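You operate a simulated robot arm through the tools that you are given. There is no shell and no other tool.

You are at the controls of a simulated robot arm. One attempt, no reset.

## Task
Focus the probe, wind it out and rack the converter: green step if the core is full, else yellow.
Fine: turn the lamp off.

The check looks at the end state, three seconds after you hand in, the way a careful person would. Anything else that was tipped, shoved, dropped, spilled or broken makes it a failure.

## Robot
A 6-joint arm with a two-finger gripper, fixed in place. Base frame: the origin is at the foot of the arm, x ahead of it, y to its left, z up; the work surface is at about z = 923. Readings come in mm, degrees, newtons and seconds.
With the tool pointing down near the work surface it reaches from about 140 to 660 mm from the base axis. Its first joint turns from -66.0 to 66.0 degrees. Payload 2.45 kg.
The TCP is the grasp point between the finger pads, 30 mm short of the fingertips. In the tool frame z runs along the fingers and y along their closing line. The gripper opens to 106 mm. The gripper's body begins 79 mm behind the TCP.
Orientation is told as [roll, pitch, yaw] about the base's x, y, z axes, in that order, counted from this pose: with the fingers straight down and closing along the base's y, the tool's x points along the base's -x, its y along +y and its z along -z.

## Interface
- The arm moves only by the tool arm_command. Its argument "increments" is a list of rows, each a list of 7 numbers: the turn, a rotation vector about the tool's x, y, z in degrees, then the shift along the tool's x, y, z in mm, then the gripper command, from -1 (shut) to 1 (fully open), values between in proportion. In form: [[ax, ay, az, x, y, z, grip], ...]. A call has 1 to 20 rows; each row is the pose to reach, as a shift and turn from the pose commanded when the call began, along the tool's axes at that moment. Each row takes 0.2 s and may step no farther than 50 mm and 8.6 degrees from the row before; otherwise, or with a gripper value out of range, the whole call is refused. Where a pose cannot be reached the arm comes as near as it can. A force on the tool above 50 N (or 10 N above the force at the start of the call, whichever is more), or a blocked arm, ends the call early, and 0.2 s more pass. Each finger travels about 153 mm/s and halts on what it meets, pressing with about 39 N; the grip force reading is that of the motor and also rises with nothing between the fingers. The clock runs only during rows and for 0.2 s after the last one: add rows that repeat a pose to give the fingers time. The reply holds the time, the measured pose of the TCP, the force on the tool along the base axes, the opening and the grip force, in the units named above and with some noise, with the torque about the TCP (base axes, N m) and any sound that the robot's microphone picked up.
- Cameras (640 x 400 px; columns grow to the right, rows downward): "scene" is fixed at [71, 434.4, 1394.1]; the picture's right is [-0.55, -0.84, 0.00], its down [-0.54, 0.36, -0.76] and it looks along [0.64, -0.42, -0.65] (base axes); focal length 214 px, centre (320, 200). "wrist" rides on the gripper at [76, -2, -106] in the tool frame; the picture's right is [0.02, 1.00, 0.00], its down [-0.78, 0.02, -0.62] and it looks along [-0.62, 0.01, 0.78] (tool axes); focal length 247 px, centre (320, 200). There is no depth. A picture from a camera that has moved, and an enlarged one, comes with that camera's place and axes in the base frame and with its lens.
- grab_frame(camera): a new picture of that camera. The clock stands still meanwhile.
- close_up(camera, box): a new picture of the part [left, top, right, bottom] of that camera's present view, enlarged. The clock stands still meanwhile.
- close_job(): hands the job in; it is judged then, once.

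Nothing tells you positions but the pictures and the camera data. Unless the task says otherwise, let go and move clear before handing in.

The tools are called after "Request:" as a command line: name --pt "numbers of a row" for each row, then --argument value for the rest, lists and objects as JSON in quotes. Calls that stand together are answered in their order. arm_command: Moves the arm, as the interface text tells. Its arguments: {"type":"object","properties":{"increments":{"type":"array","items":{"type":"array","items":{"type":"number"}}}},"required":["increments"]} The other tools are called the same way: grab_frame (camera) takes a picture; close_up (camera, box) takes an enlarged picture of a part of a camera's view; close_job () hands the job in.

At the start:

```text
clock: 0.0
eef_pos: [328.8, 115.8, 1317.4]
tcp_rot: [0.1, -0.1, 0.1]
ft_force: [-0.9, 0.2, -0.5]
wrist_torque: [0.01, -0.02, 0.02]
width: 106.2
finger_force: 0.1
```

scene: 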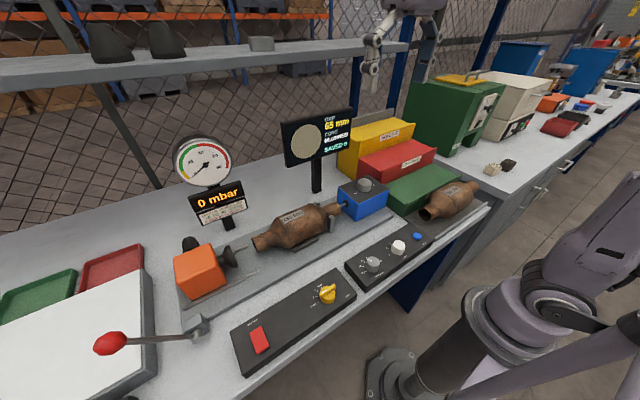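
wrist: 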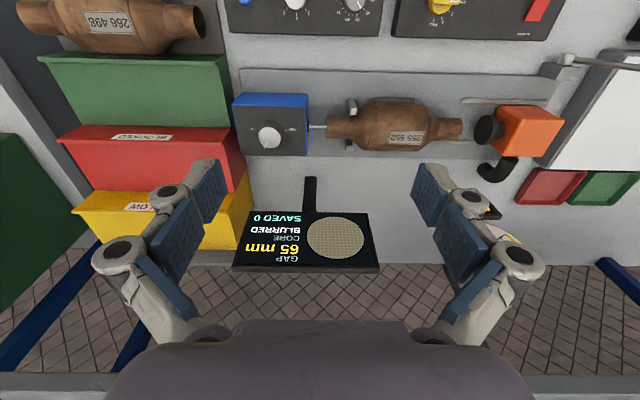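

I see a bench with a converter on a test rig, a blue probe box, a screen showing "gap 65 mm, core blurred, saved 0", stepped green/red/yellow bins, and panels with knobs. I'll take enlarged views before moving anything.

Request:
close_up --camera "scene" --box '[270, 100, 430, 200]'

Request:
close_up --camera "scene" --box '[330, 170, 490, 290]'

Request:
close_up --camera "scene" --box '[220, 260, 380, 380]'

Request:
close_up --camera "scene" --box '[160, 130, 280, 240]'

Request:
close_up --camera "wrist" --box '[220, 170, 400, 280]'

Request:
close_up --camera "wrist" --box '[220, 0, 400, 170]'

Request:
close_up --camera "wrist" --box '[380, 0, 640, 170]'

```text
4.00 times, centred on (350, 150) of scene
camera zoom: at [71.0, 434.4, 1394.1], right [-0.55, -0.84, 0.0], down [-0.54, 0.36, -0.76], along [0.64, -0.42, -0.65], focal length 858 px, centre (200, 400)
```

zoom: 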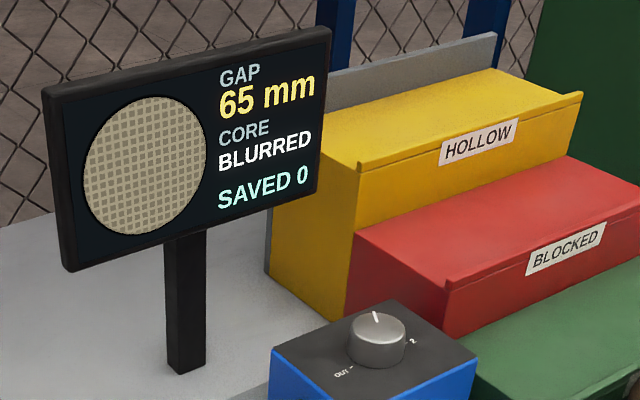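

```text
3.33 times, centred on (410, 230) of scene
camera zoom: at [71.0, 434.4, 1394.1], right [-0.55, -0.84, 0.0], down [-0.54, 0.36, -0.76], along [0.64, -0.42, -0.65], focal length 715 px, centre (20, 100)
```

zoom: 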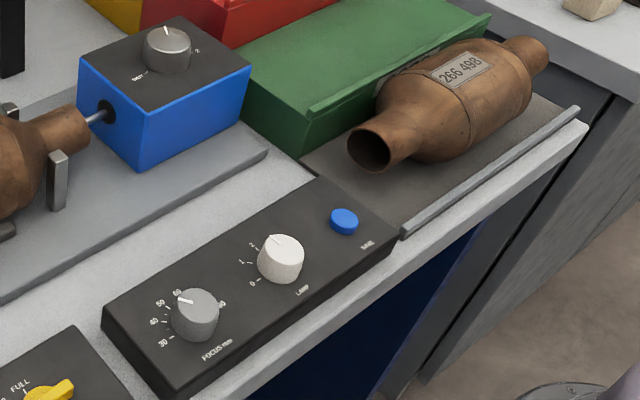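

```text
3.33 times, centred on (300, 320) of scene
camera zoom: at [71.0, 434.4, 1394.1], right [-0.55, -0.84, 0.0], down [-0.54, 0.36, -0.76], along [0.64, -0.42, -0.65], focal length 715 px, centre (387, -200)
```

zoom: 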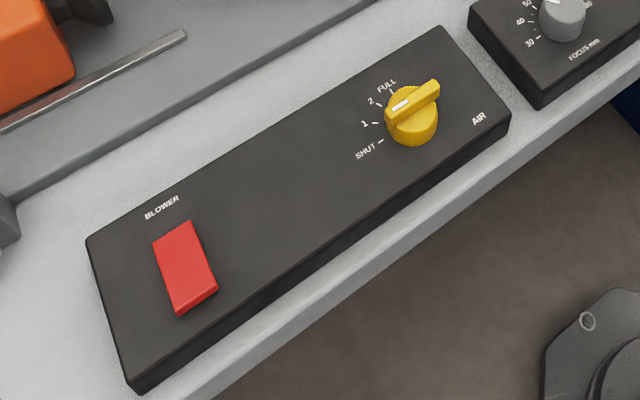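

```text
3.64 times, centred on (220, 185) of scene
camera zoom: at [71.0, 434.4, 1394.1], right [-0.55, -0.84, 0.0], down [-0.54, 0.36, -0.76], along [0.64, -0.42, -0.65], focal length 780 px, centre (684, 254)
```

zoom: 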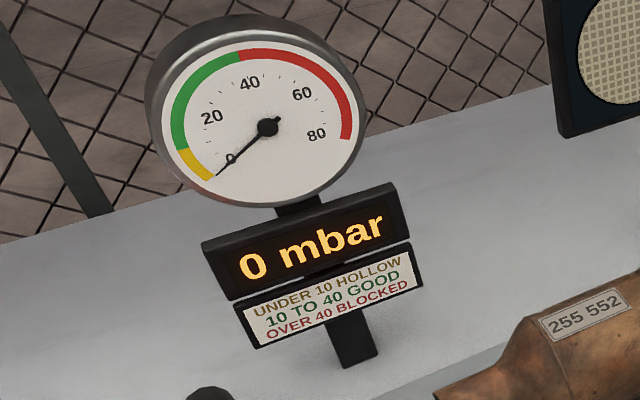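

```text
3.56 times, centred on (310, 225) of wrist
camera zoom: at [251.7, 114.8, 1423.4], right [-0.02, 1.0, 0.0], down [0.78, 0.02, 0.62], along [0.62, 0.02, -0.78], focal length 878 px, centre (356, 111)
```

zoom: 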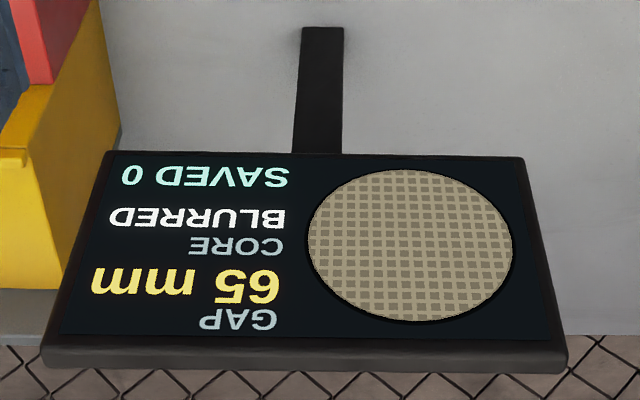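

```text
2.35 times, centred on (310, 85) of wrist
camera zoom: at [251.7, 114.8, 1423.4], right [-0.02, 1.0, 0.0], down [0.78, 0.02, 0.62], along [0.62, 0.02, -0.78], focal length 581 px, centre (344, 471)
```

zoom: 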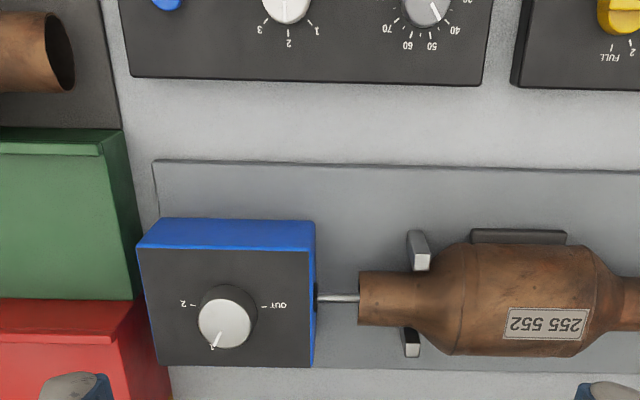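

```text
2.35 times, centred on (510, 85) of wrist
camera zoom: at [251.7, 114.8, 1423.4], right [-0.02, 1.0, 0.0], down [0.78, 0.02, 0.62], along [0.62, 0.02, -0.78], focal length 581 px, centre (-127, 471)
```

zoom: 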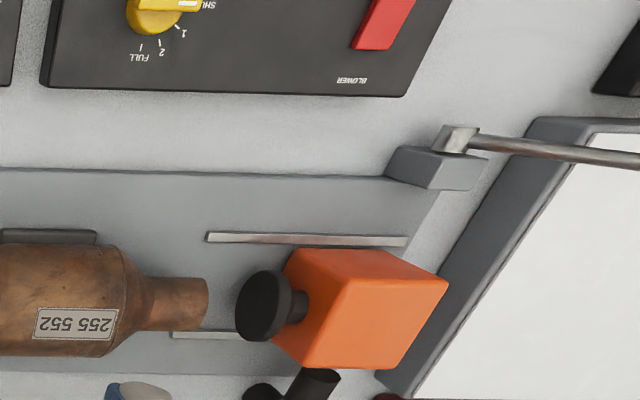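

The bench layout is readable, but I need the exact dial settings. I take the focus knob to be near (248, 171, 960), the lamp knob near (245, 85, 960) and the probe knob near (440, 31, 1010), so I'll zoom in on each.

Request:
close_up --camera "scene" --box '[352, 244, 392, 284]'

Request:
close_up --camera "scene" --box '[380, 225, 430, 265]'

Request:
close_up --camera "scene" --box '[335, 165, 395, 225]'

Request:
close_up --camera "wrist" --box '[220, 85, 340, 165]'

Request:
close_up --camera "scene" --box '[235, 180, 355, 280]'

Request:
close_up --camera "scene" --box '[330, 90, 490, 220]'

Request:
close_up --camera "wrist" --box '[0, 0, 240, 150]'

Request:
close_up --camera "wrist" --box '[300, 60, 480, 170]'

```text
10.00 times, centred on (372, 264) of scene
camera zoom: at [71.0, 434.4, 1394.1], right [-0.55, -0.84, 0.0], down [-0.54, 0.36, -0.76], along [0.64, -0.42, -0.65], focal length 2145 px, centre (-200, -440)
```

zoom: 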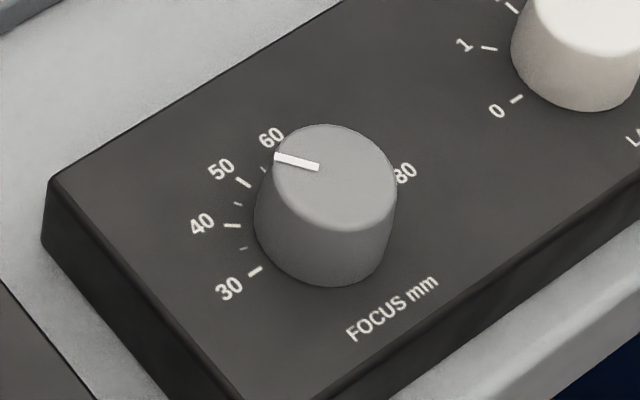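

```text
10.00 times, centred on (405, 245) of scene
camera zoom: at [71.0, 434.4, 1394.1], right [-0.55, -0.84, 0.0], down [-0.54, 0.36, -0.76], along [0.64, -0.42, -0.65], focal length 2145 px, centre (-530, -250)
```

zoom: 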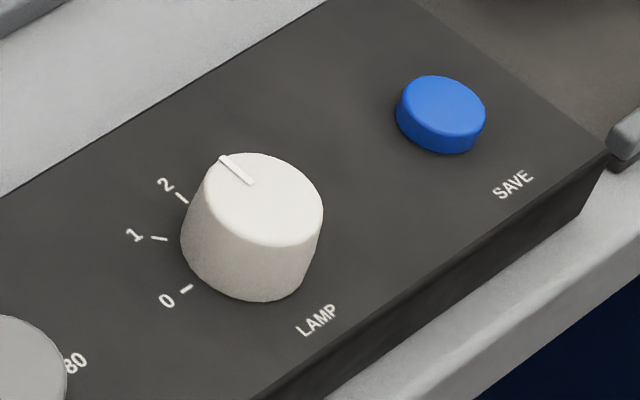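

```text
6.67 times, centred on (365, 195) of scene
camera zoom: at [71.0, 434.4, 1394.1], right [-0.55, -0.84, 0.0], down [-0.54, 0.36, -0.76], along [0.64, -0.42, -0.65], focal length 1430 px, centre (20, 233)
```

zoom: 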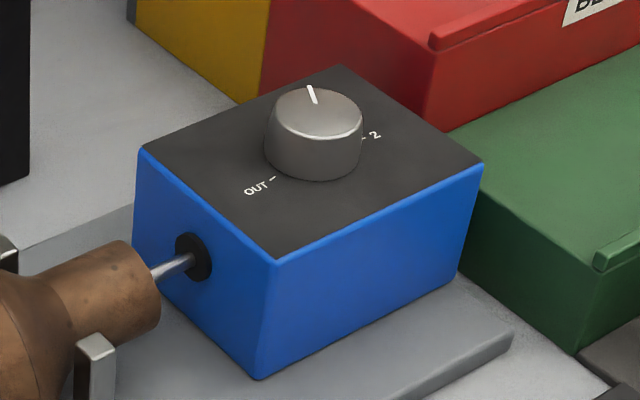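

```text
5.00 times, centred on (280, 125) of wrist
camera zoom: at [251.7, 114.8, 1423.4], right [-0.02, 1.0, 0.0], down [0.78, 0.02, 0.62], along [0.62, 0.02, -0.78], focal length 1235 px, centre (520, 575)
```

zoom: 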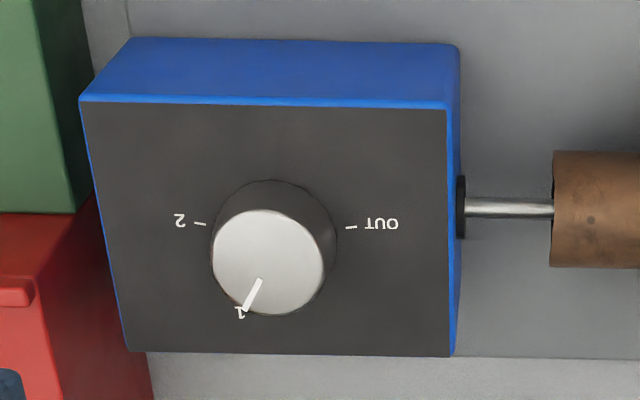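

```text
4.00 times, centred on (295, 230) of scene
camera zoom: at [71.0, 434.4, 1394.1], right [-0.55, -0.84, 0.0], down [-0.54, 0.36, -0.76], along [0.64, -0.42, -0.65], focal length 858 px, centre (420, 80)
```

zoom: 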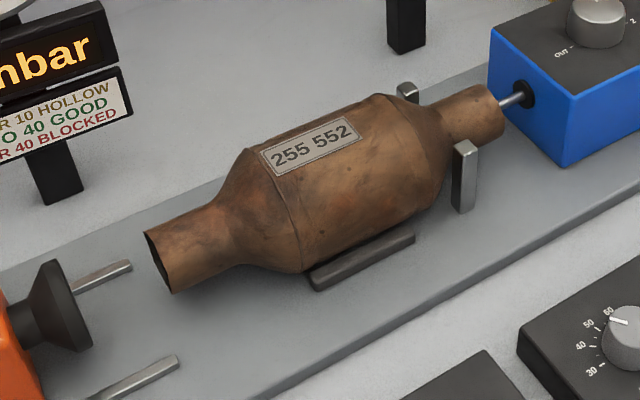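

```text
3.08 times, centred on (410, 155) of scene
camera zoom: at [71.0, 434.4, 1394.1], right [-0.55, -0.84, 0.0], down [-0.54, 0.36, -0.76], along [0.64, -0.42, -0.65], focal length 660 px, centre (43, 338)
```

zoom: 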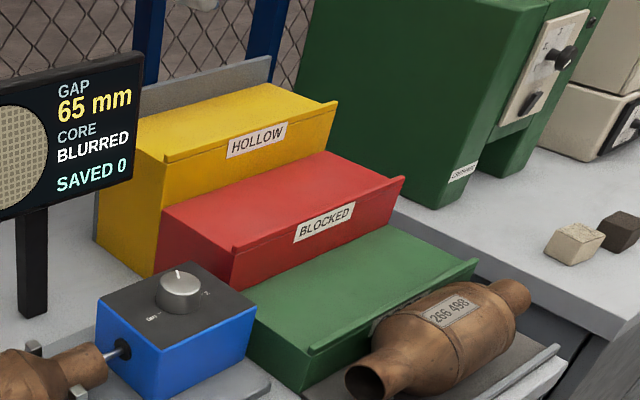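

```text
2.67 times, centred on (120, 75) of wrist
camera zoom: at [251.7, 114.8, 1423.4], right [-0.02, 1.0, 0.0], down [0.78, 0.02, 0.62], along [0.62, 0.02, -0.78], focal length 659 px, centre (853, 533)
```

zoom: 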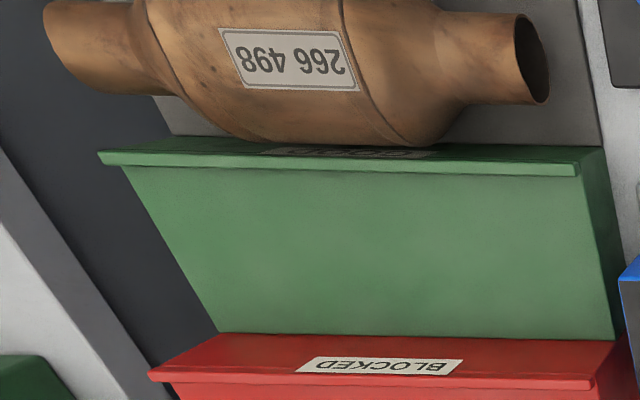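

```text
3.56 times, centred on (390, 115) of wrist
camera zoom: at [251.7, 114.8, 1423.4], right [-0.02, 1.0, 0.0], down [0.78, 0.02, 0.62], along [0.62, 0.02, -0.78], focal length 878 px, centre (71, 502)
```

zoom: 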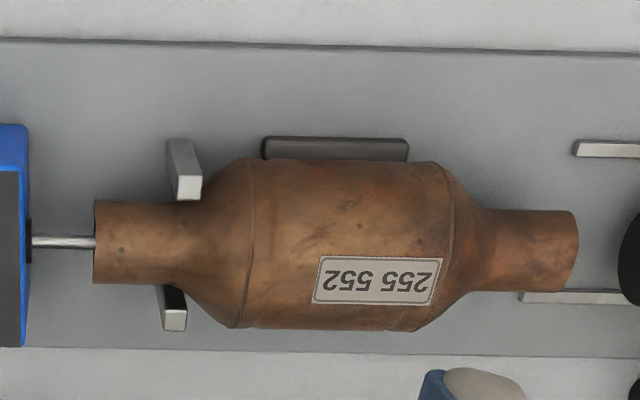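

The dials read as follows: focus is about 44 and the gap is 65, the lamp is at 2, and the probe dial is near 1 with OUT toward +y. I'll bring the wrist camera back and lower so I can look squarely at the panel.

Request:
arm_command --pt "0 0 0 21.5 2 27.8 1" --pt "0 0 0 43 4 55.7 1" --pt "0 0 0 64.4 6 83.5 1" --pt "0 0 0 85.9 8 111.3 1" --pt "0 0 0 107.3 10 139.2 1" --pt "0 0 0 128.8 12 167 1" --pt "0 0 0 128.8 12 167 1" --pt "0 0 0 128.8 12 167 1"

Request:
grab_frame --camera "wrist"

```text
clock: 1.8
eef_pos: [200.6, 130.1, 1150.6]
tcp_rot: [0.1, -0.1, 0.2]
ft_force: [1.3, -0.1, -0.5]
wrist_torque: [0.0, -0.02, -0.02]
width: 105.7
finger_force: 0.1
```

```text
taken
camera wrist: at [123.5, 127.4, 1256.1], right [-0.02, 1.0, 0.0], down [0.78, 0.02, 0.62], along [0.62, 0.02, -0.78], focal length 247 px, centre (320, 200)
```

wrist: 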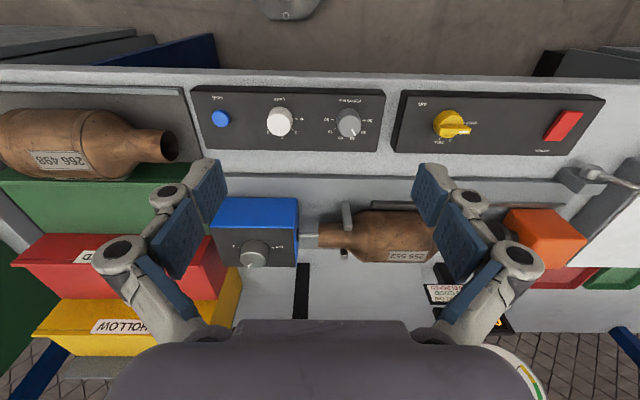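

Request:
close_up --camera "wrist" --box '[310, 95, 390, 145]'

Request:
close_up --camera "wrist" --box '[240, 95, 320, 145]'

Request:
close_up --camera "wrist" --box '[200, 190, 340, 280]'

Request:
close_up --camera "wrist" --box '[0, 80, 240, 230]'

```text
8.00 times, centred on (350, 120) of wrist
camera zoom: at [123.5, 127.4, 1256.1], right [-0.02, 1.0, 0.0], down [0.78, 0.02, 0.62], along [0.62, 0.02, -0.78], focal length 1976 px, centre (80, 840)
```

zoom: 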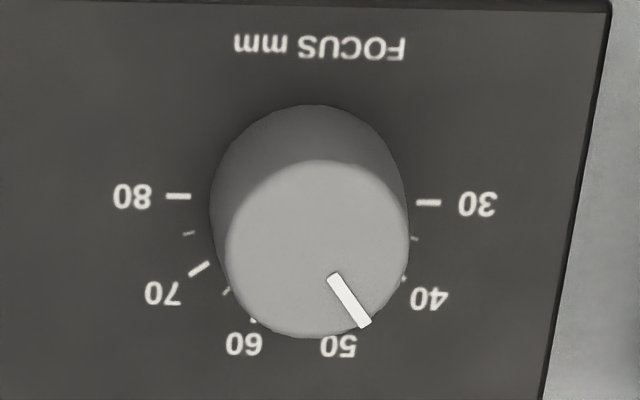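

```text
8.00 times, centred on (280, 120) of wrist
camera zoom: at [123.5, 127.4, 1256.1], right [-0.02, 1.0, 0.0], down [0.78, 0.02, 0.62], along [0.62, 0.02, -0.78], focal length 1976 px, centre (640, 840)
```

zoom: 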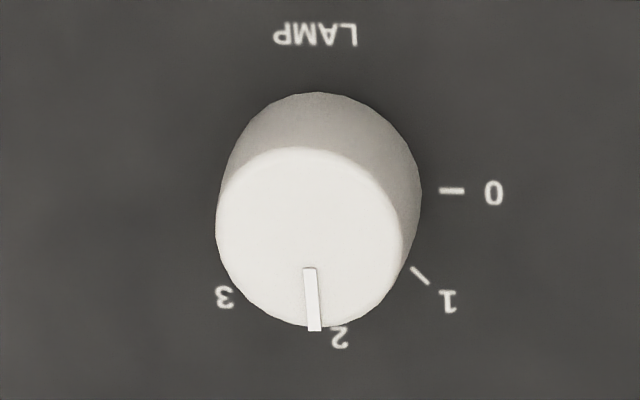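

```text
4.44 times, centred on (270, 235) of wrist
camera zoom: at [123.5, 127.4, 1256.1], right [-0.02, 1.0, 0.0], down [0.78, 0.02, 0.62], along [0.62, 0.02, -0.78], focal length 1098 px, centre (542, 44)
```

zoom: 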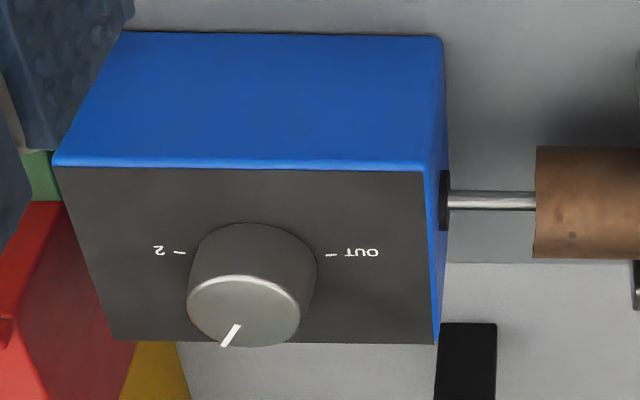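

```text
2.67 times, centred on (120, 155) of wrist
camera zoom: at [123.5, 127.4, 1256.1], right [-0.02, 1.0, 0.0], down [0.78, 0.02, 0.62], along [0.62, 0.02, -0.78], focal length 659 px, centre (853, 320)
```

zoom: 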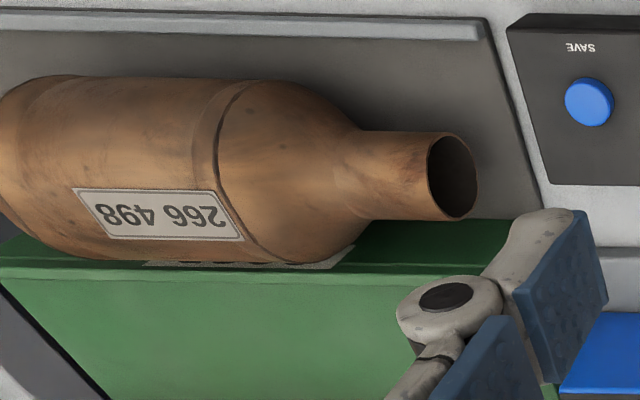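

The panel view confirms the scales: focus runs 36° per 10 mm clockwise, lamp 0 is at +y and lamp 2 at +x. My height estimates disagree by about 20 mm, so I'll hover above the focus knob, pre-turned 38°, and compare the finger positions with the knob in the pictures.

Request:
arm_command --pt "0 0 -7.6 -9.1 8 24 0.2" --pt "0 0 -15.2 -18.2 16 48 0.2" --pt "0 0 -22.8 -27.2 24 72 0.2" --pt "0 0 -30.4 -36.3 32 96 0.2" --pt "0 0 -38 -45.4 39.9 120.6 0.2" --pt "0 0 -38 -45.4 39.9 120.6 0.2" --pt "0 0 -38 -45.4 39.9 120.6 0.2"

Request:
grab_frame --camera "wrist"

Request:
close_up --camera "scene" --box '[320, 180, 440, 280]'

```text
clock: 3.4
eef_pos: [245.7, 167.7, 1028.5]
tcp_rot: [0.0, -0.2, 38.1]
ft_force: [0.5, -0.4, -0.4]
wrist_torque: [0.04, -0.01, 0.02]
width: 63.6
finger_force: 0.1
```

```text
taken
camera wrist: at [186.4, 120.1, 1135.4], right [-0.63, 0.77, 0.0], down [0.6, 0.5, 0.62], along [0.48, 0.4, -0.78], focal length 247 px, centre (320, 200)
```

wrist: 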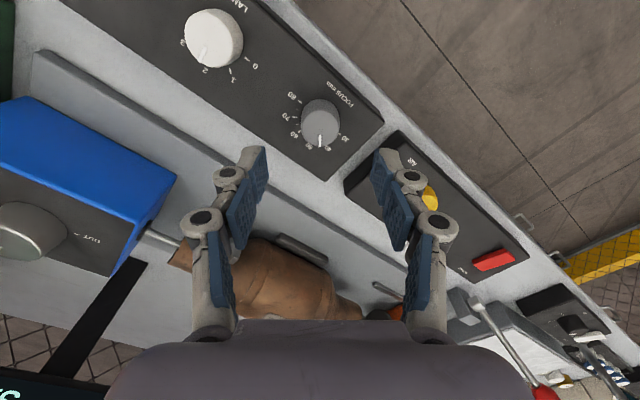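

```text
4.00 times, centred on (380, 230) of scene
camera zoom: at [71.0, 434.4, 1394.1], right [-0.55, -0.84, 0.0], down [-0.54, 0.36, -0.76], along [0.64, -0.42, -0.65], focal length 858 px, centre (80, 80)
```

zoom: 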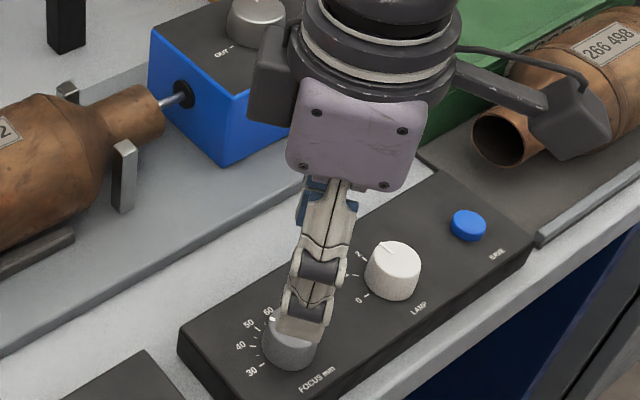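

The hover pose puts the gripper nearly over the focus knob. I'll zoom in to fix the exact offset before lowering.

Request:
close_up --camera "wrist" --box '[260, 75, 380, 150]'

Request:
close_up --camera "scene" --box '[345, 225, 405, 275]'

```text
5.33 times, centred on (320, 112) of wrist
camera zoom: at [186.4, 120.1, 1135.4], right [-0.63, 0.77, 0.0], down [0.6, 0.5, 0.62], along [0.48, 0.4, -0.78], focal length 1317 px, centre (320, 667)
```

zoom: 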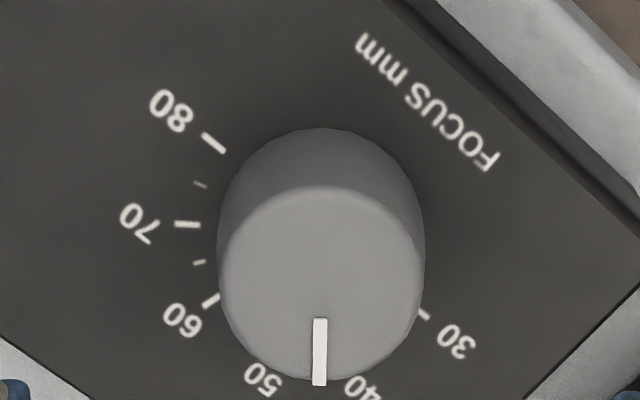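

```text
8.00 times, centred on (375, 250) of scene
camera zoom: at [71.0, 434.4, 1394.1], right [-0.55, -0.84, 0.0], down [-0.54, 0.36, -0.76], along [0.64, -0.42, -0.65], focal length 1716 px, centre (-120, -200)
```

zoom: 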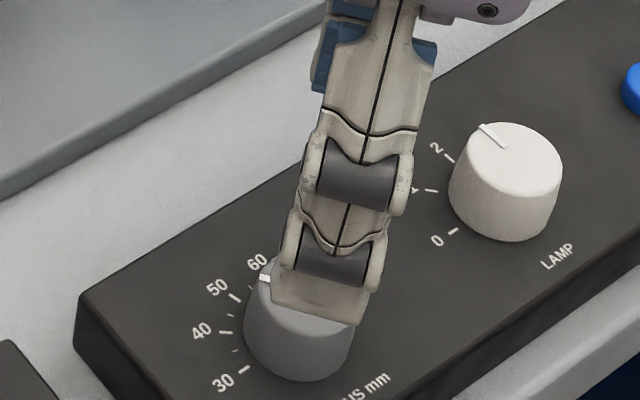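

The knob sits almost exactly under the TCP at about (246.5, 167, top z≈949), its pointer is at 38° (about 44.4 mm), and the panel surface is at about z 927. I'll lower to TCP z≈965, stopping short of the panel, and close on the knob.

Request:
arm_command --pt "0 0 0 0 0 25 0.2" --pt "0 0 0 0 0 45 0.2" --pt "0 0 0 0 0 55 0.2" --pt "0 0 0 0 0 63 0.2" --pt "0 0 0 0 0 63 0.2"

Request:
close_up --camera "scene" --box '[345, 225, 405, 275]'

Request:
grab_frame --camera "wrist"

```text
clock: 4.6
eef_pos: [246.3, 167.7, 967.5]
tcp_rot: [0.1, -0.1, 38.1]
ft_force: [0.2, -0.2, 0.2]
wrist_torque: [0.03, 0.03, 0.01]
width: 63.5
finger_force: 0.0
```

```text
8.00 times, centred on (375, 250) of scene
camera zoom: at [71.0, 434.4, 1394.1], right [-0.55, -0.84, 0.0], down [-0.54, 0.36, -0.76], along [0.64, -0.42, -0.65], focal length 1716 px, centre (-120, -200)
```

zoom: 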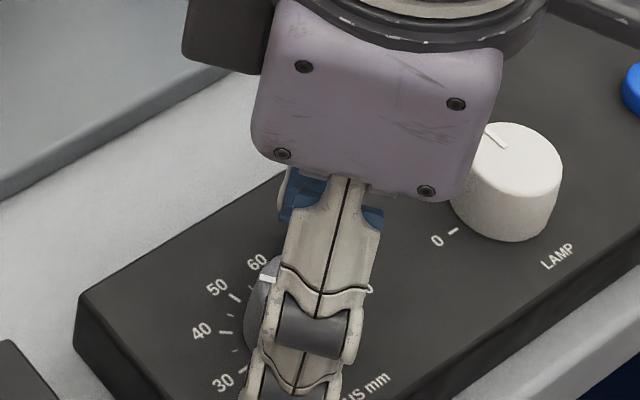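

```text
taken
camera wrist: at [186.2, 120.5, 1072.7], right [-0.63, 0.77, 0.0], down [0.6, 0.5, 0.62], along [0.48, 0.4, -0.78], focal length 247 px, centre (320, 200)
```

wrist: 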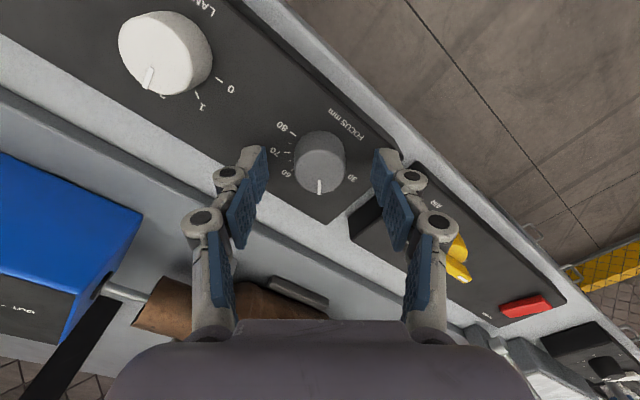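

Request:
close_up --camera "wrist" --box '[240, 110, 400, 210]'

```text
4.00 times, centred on (320, 160) of wrist
camera zoom: at [186.2, 120.5, 1072.7], right [-0.63, 0.77, 0.0], down [0.6, 0.5, 0.62], along [0.48, 0.4, -0.78], focal length 988 px, centre (320, 360)
```

zoom: 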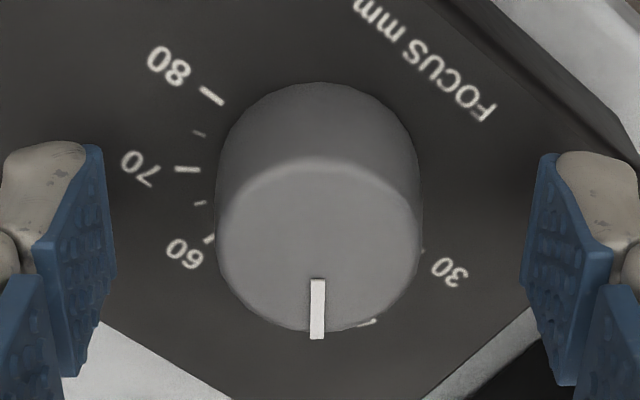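

The fingers straddle the knob symmetrically, so I'll drop 3 mm and close on it.

Request:
arm_command --pt "0 0 0 0 0 3 0.2" --pt "0 0 0 0 0 3 -0.3" --pt "0 0 0 0 0 3 -0.6" --pt "0 0 0 0 0 3 -0.6" --pt "0 0 0 0 0 3 -0.6"

Request:
close_up --camera "wrist" --box '[240, 110, 400, 210]'

```text
clock: 5.8
eef_pos: [245.3, 169.4, 964.9]
tcp_rot: [0.0, -0.1, 38.2]
ft_force: [2.8, -2.5, 1.2]
wrist_torque: [-0.23, 0.07, -0.02]
width: 29.9
finger_force: 45.0
```

```text
4.00 times, centred on (320, 160) of wrist
camera zoom: at [186.1, 120.3, 1070.0], right [-0.63, 0.77, 0.0], down [0.6, 0.5, 0.62], along [0.48, 0.39, -0.78], focal length 988 px, centre (320, 360)
```

zoom: 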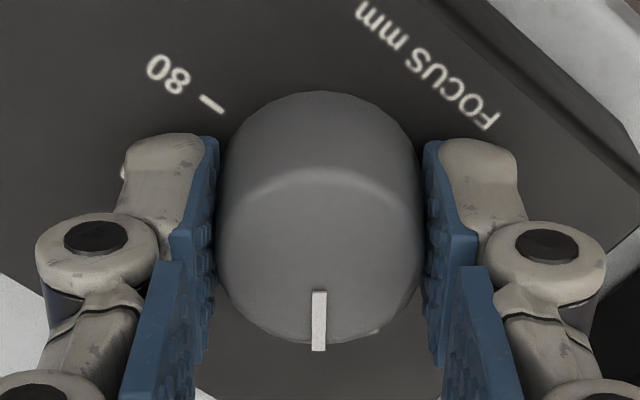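

The knob is held cleanly (29.9 mm). I'll turn it clockwise about 74°, from 44 to 65.

Request:
arm_command --pt "0 0 7.4 0 0 3 -0.6" --pt "0 0 14.8 0 0 3 -0.6" --pt "0 0 22.2 0 0 3 -0.6" --pt "0 0 29.6 0 0 3 -0.6" --pt "0 0 37 0 0 3 -0.6" --pt "0 0 44.4 0 0 3 -0.6" --pt "0 0 51.8 0 0 3 -0.6" --pt "0 0 59.2 0 0 3 -0.6" --pt "0 0 66.6 0 0 3 -0.6" --pt "0 0 74 0 0 3 -0.6" --pt "0 0 74 0 0 3 -0.6"

Request:
close_up --camera "scene" --box '[270, 100, 430, 200]'

Request:
grab_frame --camera "wrist"

Request:
close_up --camera "wrist" --box '[240, 110, 400, 210]'

```text
clock: 8.2
eef_pos: [246.4, 167.6, 960.1]
tcp_rot: [0.2, -0.2, -36.0]
ft_force: [4.6, -15.2, 35.6]
wrist_torque: [-0.28, 0.19, -0.01]
width: 30.7
finger_force: 45.0
```

```text
4.00 times, centred on (350, 150) of scene
camera zoom: at [70.9, 433.8, 1394.3], right [-0.55, -0.84, 0.0], down [-0.54, 0.36, -0.76], along [0.64, -0.42, -0.65], focal length 858 px, centre (200, 400)
```

zoom: 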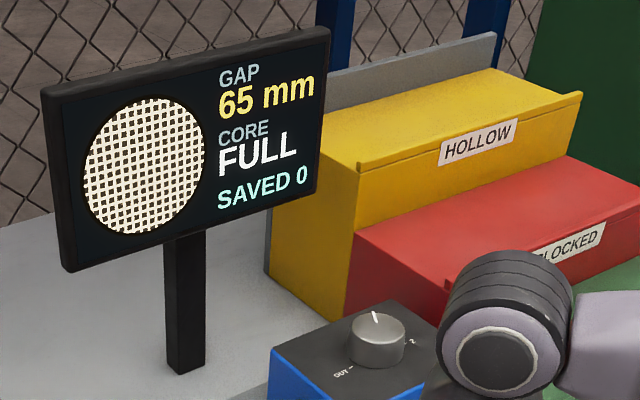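

```text
taken
camera wrist: at [182.5, 211.6, 1066.8], right [0.57, 0.82, 0.0], down [0.64, -0.45, 0.62], along [0.51, -0.36, -0.78], focal length 247 px, centre (320, 200)
```

wrist: 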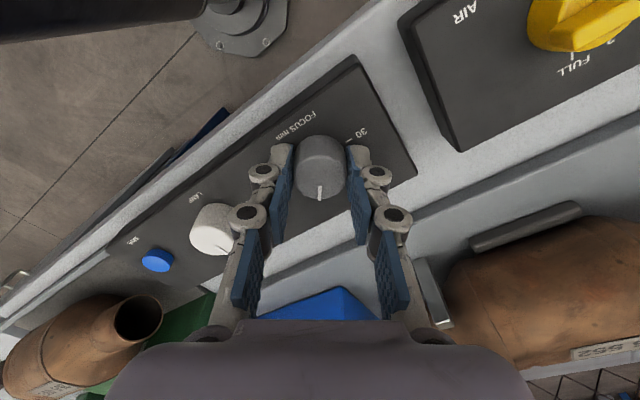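

```text
4.00 times, centred on (320, 160) of wrist
camera zoom: at [182.5, 211.6, 1066.8], right [0.57, 0.82, 0.0], down [0.64, -0.45, 0.62], along [0.51, -0.36, -0.78], focal length 988 px, centre (320, 360)
```

zoom: 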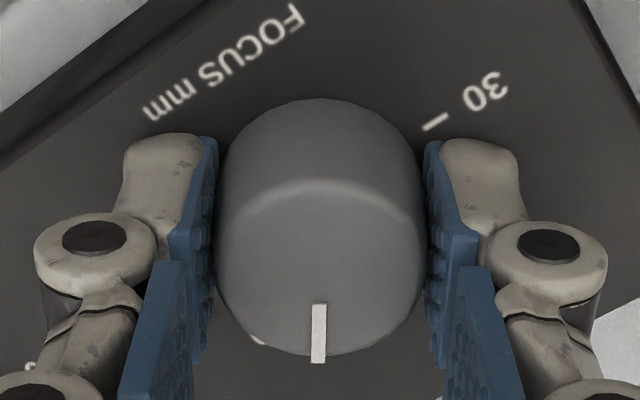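

The screen now reads CORE FULL at gap 65, so the converter goes on the green step. My last call pressed the fingertips lightly onto the panel (35 N), so I'll ease up 3 mm, open, and lift clear.

Request:
arm_command --pt "0 0 0 0 0 -3 -0.6" --pt "0 0 0 0 0 -3 -0.3" --pt "0 0 0 0 0 -3 0.0" --pt "0 0 0 0 0 -3 0.2" --pt "0 0 0 0 0 -3 0.2" --pt "0 0 0 0 0 -25 0.2" --pt "0 0 0 0 0 -65 0.2" --pt "0 0 0 0 0 -100 0.2" --pt "0 0 0 0 0 -100 0.2"

Request:
close_up --camera "wrist" --box '[240, 60, 400, 160]'

Request:
close_up --camera "scene" --box '[270, 100, 430, 200]'

Request:
grab_frame --camera "scene"

```text
clock: 10.2
eef_pos: [246.7, 168.3, 1059.0]
tcp_rot: [0.1, 0.1, -36.0]
ft_force: [1.3, -0.7, 0.2]
wrist_torque: [-0.01, 0.0, -0.01]
width: 63.6
finger_force: 0.1
```

```text
4.00 times, centred on (320, 110) of wrist
camera zoom: at [182.5, 211.7, 1165.9], right [0.57, 0.82, 0.0], down [0.64, -0.45, 0.62], along [0.51, -0.35, -0.78], focal length 988 px, centre (320, 560)
```

zoom: 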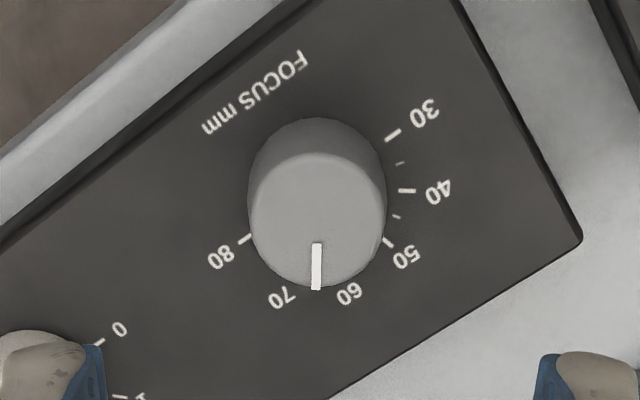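

```text
4.00 times, centred on (350, 150) of scene
camera zoom: at [71.0, 434.4, 1394.1], right [-0.55, -0.84, 0.0], down [-0.54, 0.36, -0.76], along [0.64, -0.42, -0.65], focal length 858 px, centre (200, 400)
```

zoom: 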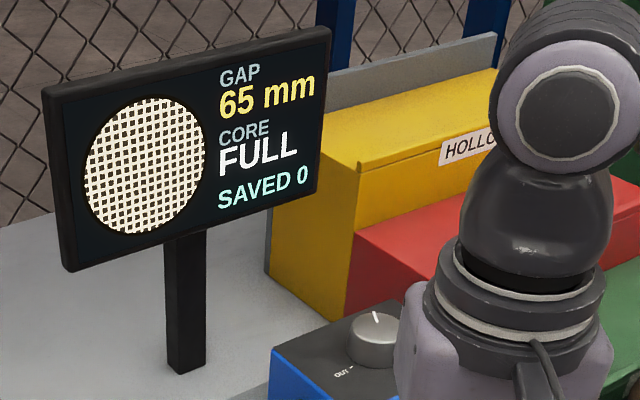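

```text
taken
```

scene: 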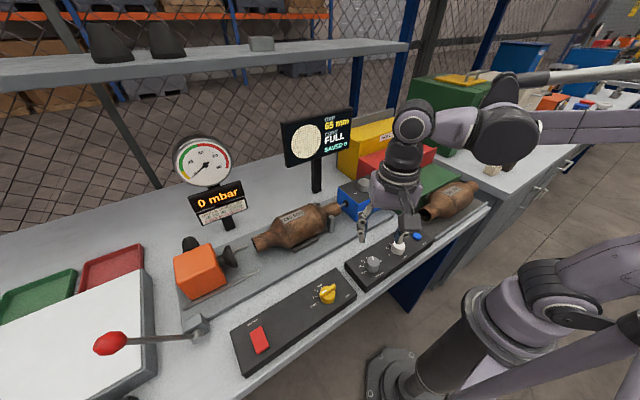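

Focus holds at 65 and the core reads FULL. Next I'll move over the lamp knob, about (246, 77), with yaw −45° so I can turn it 90° counter-clockwise to 0.

Request:
arm_command --pt "0 0 4.5 -26.7 -37 0 0.2" --pt "0 0 9 -53.4 -74 0 0.2" --pt "0 0 9 -53.4 -74 30 0.2" --pt "0 0 9 -53.4 -74 60 0.2" --pt "0 0 9 -53.4 -74 60 0.2"

Request:
close_up --camera "wrist" --box '[240, 90, 400, 190]'

```text
clock: 11.4
eef_pos: [245.5, 77.8, 1000.2]
tcp_rot: [0.1, 0.0, -44.9]
ft_force: [0.2, 0.0, -0.1]
wrist_torque: [-0.02, -0.03, 0.0]
width: 63.6
finger_force: 0.0
```

```text
4.00 times, centred on (320, 140) of wrist
camera zoom: at [189.6, 129.9, 1106.4], right [0.69, 0.72, 0.0], down [0.57, -0.54, 0.62], along [0.45, -0.43, -0.78], focal length 988 px, centre (320, 440)
```

zoom: 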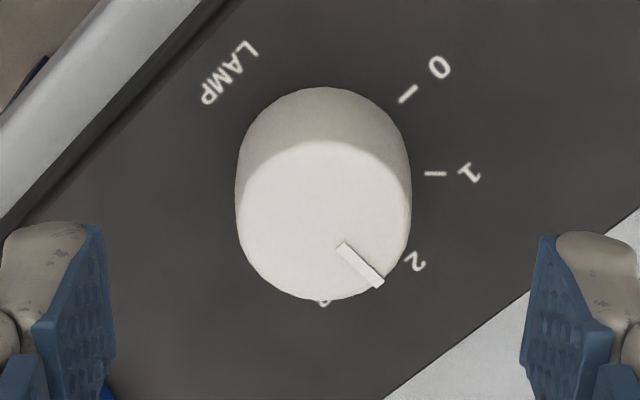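

The lamp knob is centred beneath the gripper. I'll lower 34 mm and close on it.

Request:
arm_command --pt "0 0 0 0 0.5 15 0.2" --pt "0 0 0 0 0.5 28 0.2" --pt "0 0 0 0 0.5 34 0.2" --pt "0 0 0 0 0.5 34 -0.2" --pt "0 0 0 0 0.5 34 -0.6" --pt "0 0 0 0 0.5 34 -0.6" --pt "0 0 0 0 0.5 34 -0.6"

Request:
close_up --camera "wrist" --box '[240, 110, 400, 210]'

```text
clock: 13.0
eef_pos: [245.5, 78.3, 966.5]
tcp_rot: [0.2, -0.1, -44.8]
ft_force: [-2.0, -1.7, 3.8]
wrist_torque: [-0.12, 0.14, 0.03]
width: 30.3
finger_force: 45.0
```

```text
4.00 times, centred on (320, 160) of wrist
camera zoom: at [189.9, 130.6, 1072.6], right [0.69, 0.72, 0.0], down [0.57, -0.54, 0.62], along [0.45, -0.43, -0.78], focal length 988 px, centre (320, 360)
```

zoom: 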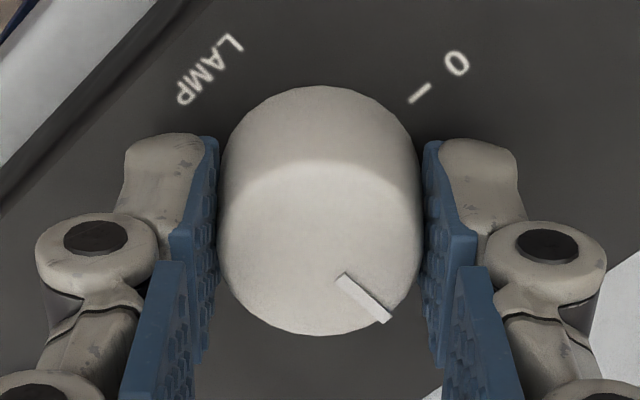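

The lamp knob is held. I'll turn it 90° counter-clockwise at constant height.

Request:
arm_command --pt "0 0 -8 0 0 0 -0.6" --pt "0 0 -16 0 0 0 -0.6" --pt "0 0 -24 0 0 0 -0.6" --pt "0 0 -32 0 0 0 -0.6" --pt "0 0 -40 0 0 0 -0.6" --pt "0 0 -48 0 0 0 -0.6" --pt "0 0 -56 0 0 0 -0.6" --pt "0 0 -64 0 0 0 -0.6" --pt "0 0 -72 0 0 0 -0.6" --pt "0 0 -80 0 0 0 -0.6" --pt "0 0 -86 0 0 0 -0.6" --pt "0 0 -90 0 0 0 -0.6" --pt "0 0 -90 0 0 0 -0.6"

Request:
close_up --camera "wrist" --box '[240, 110, 400, 210]'

Request:
grab_frame --camera "scene"

```text
clock: 15.8
eef_pos: [245.3, 77.3, 966.4]
tcp_rot: [0.1, -0.2, 45.2]
ft_force: [-5.4, 5.5, 3.9]
wrist_torque: [0.21, 0.13, -0.14]
width: 30.2
finger_force: 45.7
```

```text
4.00 times, centred on (320, 160) of wrist
camera zoom: at [192.5, 23.0, 1072.4], right [-0.72, 0.69, 0.0], down [0.54, 0.57, 0.62], along [0.43, 0.45, -0.78], focal length 988 px, centre (320, 360)
```

zoom: 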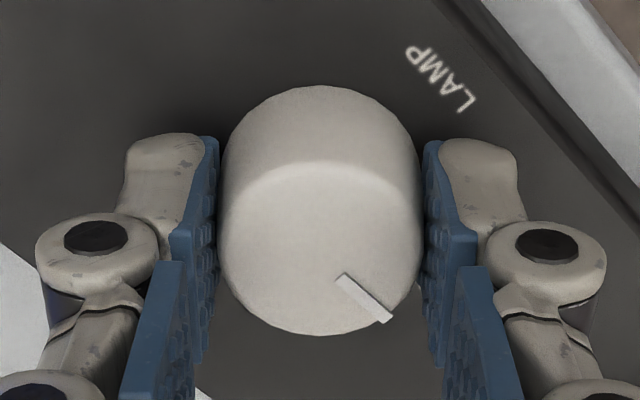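

```text
taken
```

scene: 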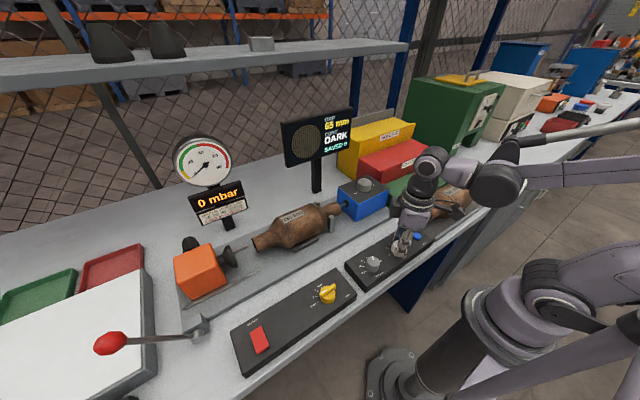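

The screen now says DARK, which suggests the lamp is off. I'll open, lift clear and check that the pointer is at 0.

Request:
arm_command --pt "0 0 0 0 0 0 -0.2" --pt "0 0 0 0 0 0 0.2" --pt "0 0 0 0 0 0 0.2" --pt "0 0 0 0 0 -30 0.2" --pt "0 0 0 0 0 -75 0.2" --pt "0 0 0 0 0 -120 0.2" --pt "0 0 0 0 0 -140 0.2" --pt "0 0 0 0 0 -140 0.2"

Request:
close_up --camera "wrist" --box '[240, 60, 400, 160]'

Request:
close_up --camera "scene" --box '[270, 100, 430, 200]'

```text
clock: 17.6
eef_pos: [244.8, 77.7, 1107.6]
tcp_rot: [0.0, 0.0, 45.1]
ft_force: [-0.1, -0.2, 0.6]
wrist_torque: [-0.01, 0.0, -0.01]
width: 63.2
finger_force: 0.0
```

```text
4.00 times, centred on (320, 110) of wrist
camera zoom: at [192.2, 23.1, 1212.7], right [-0.72, 0.69, 0.0], down [0.54, 0.57, 0.62], along [0.43, 0.45, -0.78], focal length 988 px, centre (320, 560)
```

zoom: 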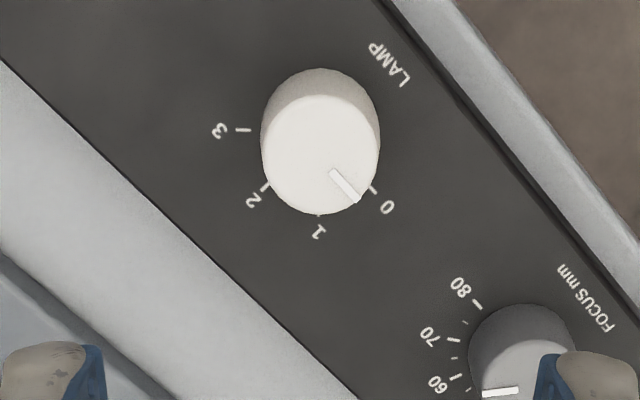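

```text
4.00 times, centred on (350, 150) of scene
camera zoom: at [71.0, 434.4, 1394.1], right [-0.55, -0.84, 0.0], down [-0.54, 0.36, -0.76], along [0.64, -0.42, -0.65], focal length 858 px, centre (200, 400)
```

zoom: 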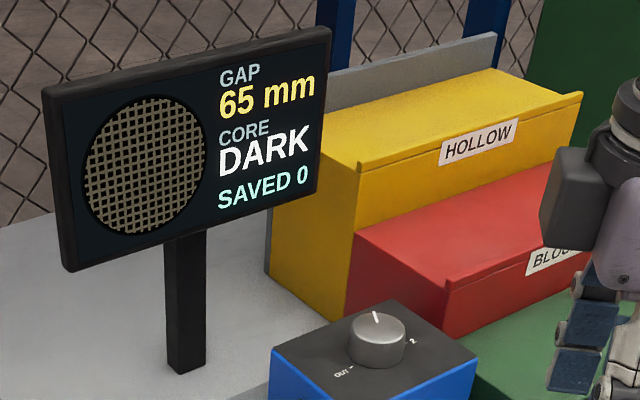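

The lamp is confirmed at 0. I'll move over the probe knob, about (442, 28), at z≈1125 while turning to yaw −55°.

Request:
arm_command --pt "0 0 8 -8 -13.4 -6 0.4" --pt "0 0 16 -16 -26.8 -12 0.4" --pt "0 0 24 -24 -40.2 -17 0.4" --pt "0 0 32 -32 -53.6 -17 0.4" --pt "0 0 40 -40 -67 -17 0.4" --pt "0 0 48 -48 -80.4 -17 0.4" --pt "0 0 56 -56 -93.8 -17 0.4" --pt "0 0 64 -64 -107.2 -17 0.4" --pt "0 0 72 -72 -120.6 -17 0.4" --pt "0 0 80 -80 -134 -17 0.4" --pt "0 0 88 -88 -147.4 -17 0.4" --pt "0 0 95 -96 -160.8 -17 0.4" --pt "0 0 100 -104.6 -174.2 -17 0.4" --pt "0 0 100 -104.6 -174.2 -17 0.4" --pt "0 0 100 -104.6 -174.2 -17 0.4"

Request:
grab_frame --camera "wrist"

Request:
close_up --camera "wrist" --box '[240, 80, 400, 180]'

Request:
grab_frame --camera "scene"

```text
clock: 20.8
eef_pos: [443.2, 28.4, 1125.7]
tcp_rot: [0.1, 0.0, -55.0]
ft_force: [0.4, 0.7, -0.1]
wrist_torque: [-0.01, -0.01, 0.01]
width: 74.2
finger_force: 0.0
```

```text
taken
camera wrist: at [397.6, 90.2, 1230.4], right [0.81, 0.59, 0.0], down [0.46, -0.63, 0.62], along [0.37, -0.5, -0.78], focal length 247 px, centre (320, 200)
```

wrist: 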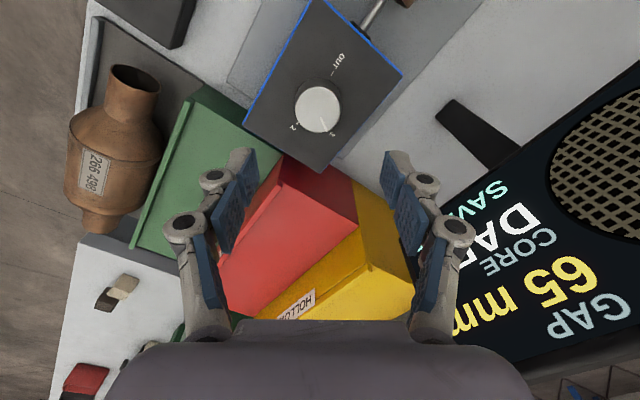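

```text
4.00 times, centred on (320, 130) of wrist
camera zoom: at [397.6, 90.2, 1230.4], right [0.81, 0.59, 0.0], down [0.46, -0.63, 0.62], along [0.37, -0.5, -0.78], focal length 988 px, centre (320, 480)
```

zoom: 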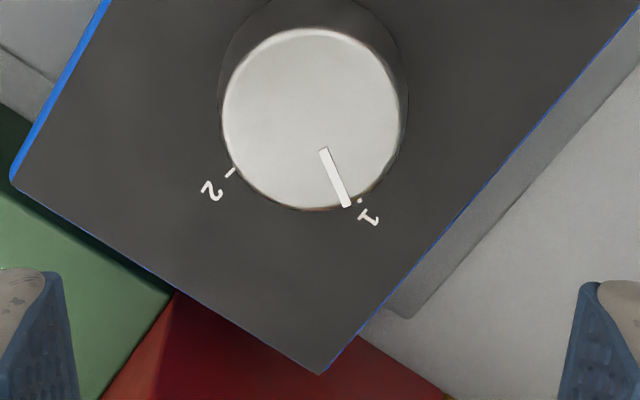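

```text
taken
```

scene: 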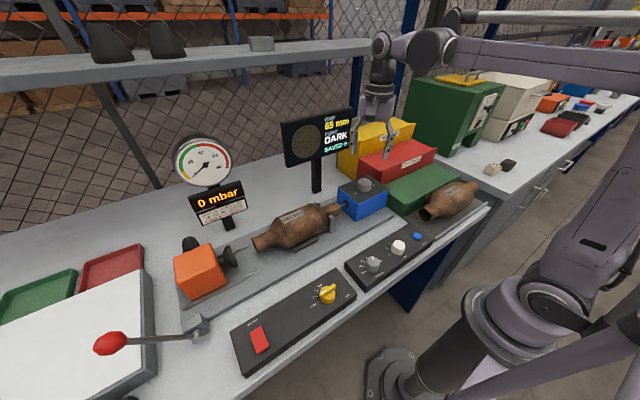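

The probe knob is about 41 mm across, centred near (441, 27, top z≈1004), with its pointer on "1" at about −32° and OUT at about +90°. I'll shift 2.5 mm, turn to −60° and lower partway to recheck.

Request:
arm_command --pt "0 0 5 0 -2.5 20 0.4" --pt "0 0 5 0 -2.5 50 0.4" --pt "0 0 5 0 -2.5 75 0.4" --pt "0 0 5 0 -2.5 85 0.4" --pt "0 0 5 0 -2.5 85 0.4"

Request:
close_up --camera "wrist" --box '[240, 100, 400, 200]'

Request:
close_up --camera "scene" --box '[325, 120, 425, 220]'

```text
clock: 22.0
eef_pos: [441.0, 27.6, 1037.5]
tcp_rot: [0.1, 0.0, -59.8]
ft_force: [-0.3, -1.1, -0.6]
wrist_torque: [0.03, 0.02, 0.02]
width: 74.3
finger_force: 0.0
```

```text
4.00 times, centred on (320, 150) of wrist
camera zoom: at [401.3, 92.8, 1144.9], right [0.85, 0.52, 0.0], down [0.41, -0.67, 0.62], along [0.32, -0.53, -0.78], focal length 988 px, centre (320, 400)
```

zoom: 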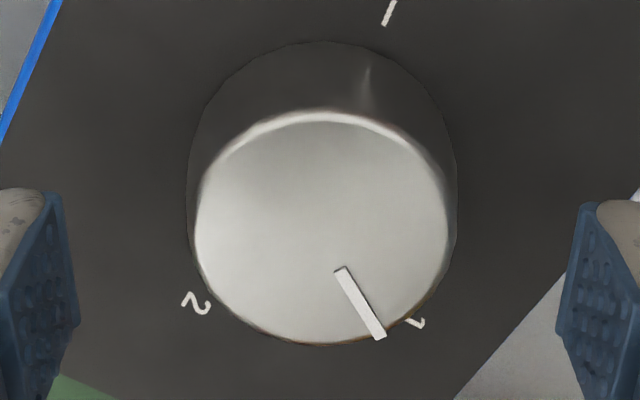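

```text
4.00 times, centred on (375, 170) of scene
camera zoom: at [71.0, 434.4, 1394.1], right [-0.55, -0.84, 0.0], down [-0.54, 0.36, -0.76], along [0.64, -0.42, -0.65], focal length 858 px, centre (100, 320)
```

zoom: 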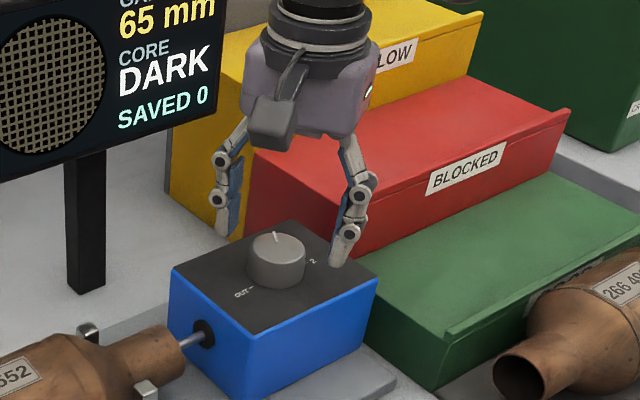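

The knob is centred. I'll lower about 20 mm and close on it.

Request:
arm_command --pt "0 0 0 0 0 10 0.4" --pt "0 0 0 0 0 20 0.4" --pt "0 0 0 0 0 20 0.1" --pt "0 0 0 0 0 20 -0.4" --pt "0 0 0 0 0 20 -0.4" --pt "0 0 0 0 0 20 -0.4"

Request:
close_up --camera "wrist" --box '[240, 110, 400, 210]'

```text
clock: 23.4
eef_pos: [441.3, 28.1, 1020.3]
tcp_rot: [0.2, -0.1, -59.8]
ft_force: [6.9, 2.2, 23.8]
wrist_torque: [0.21, 0.04, -0.01]
width: 42.8
finger_force: 44.4
```

```text
4.00 times, centred on (320, 160) of wrist
camera zoom: at [401.2, 93.0, 1125.5], right [0.85, 0.52, 0.0], down [0.41, -0.67, 0.62], along [0.33, -0.53, -0.78], focal length 988 px, centre (320, 360)
```

zoom: 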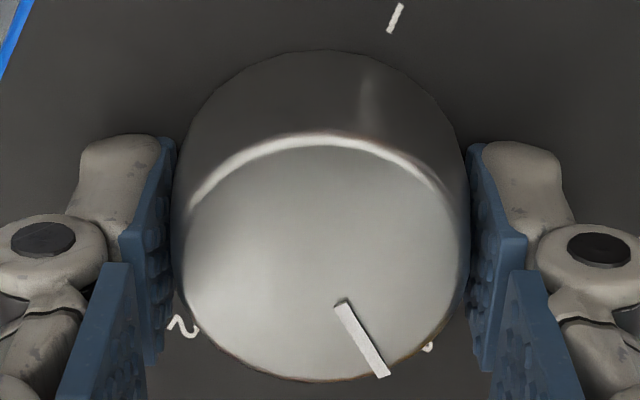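

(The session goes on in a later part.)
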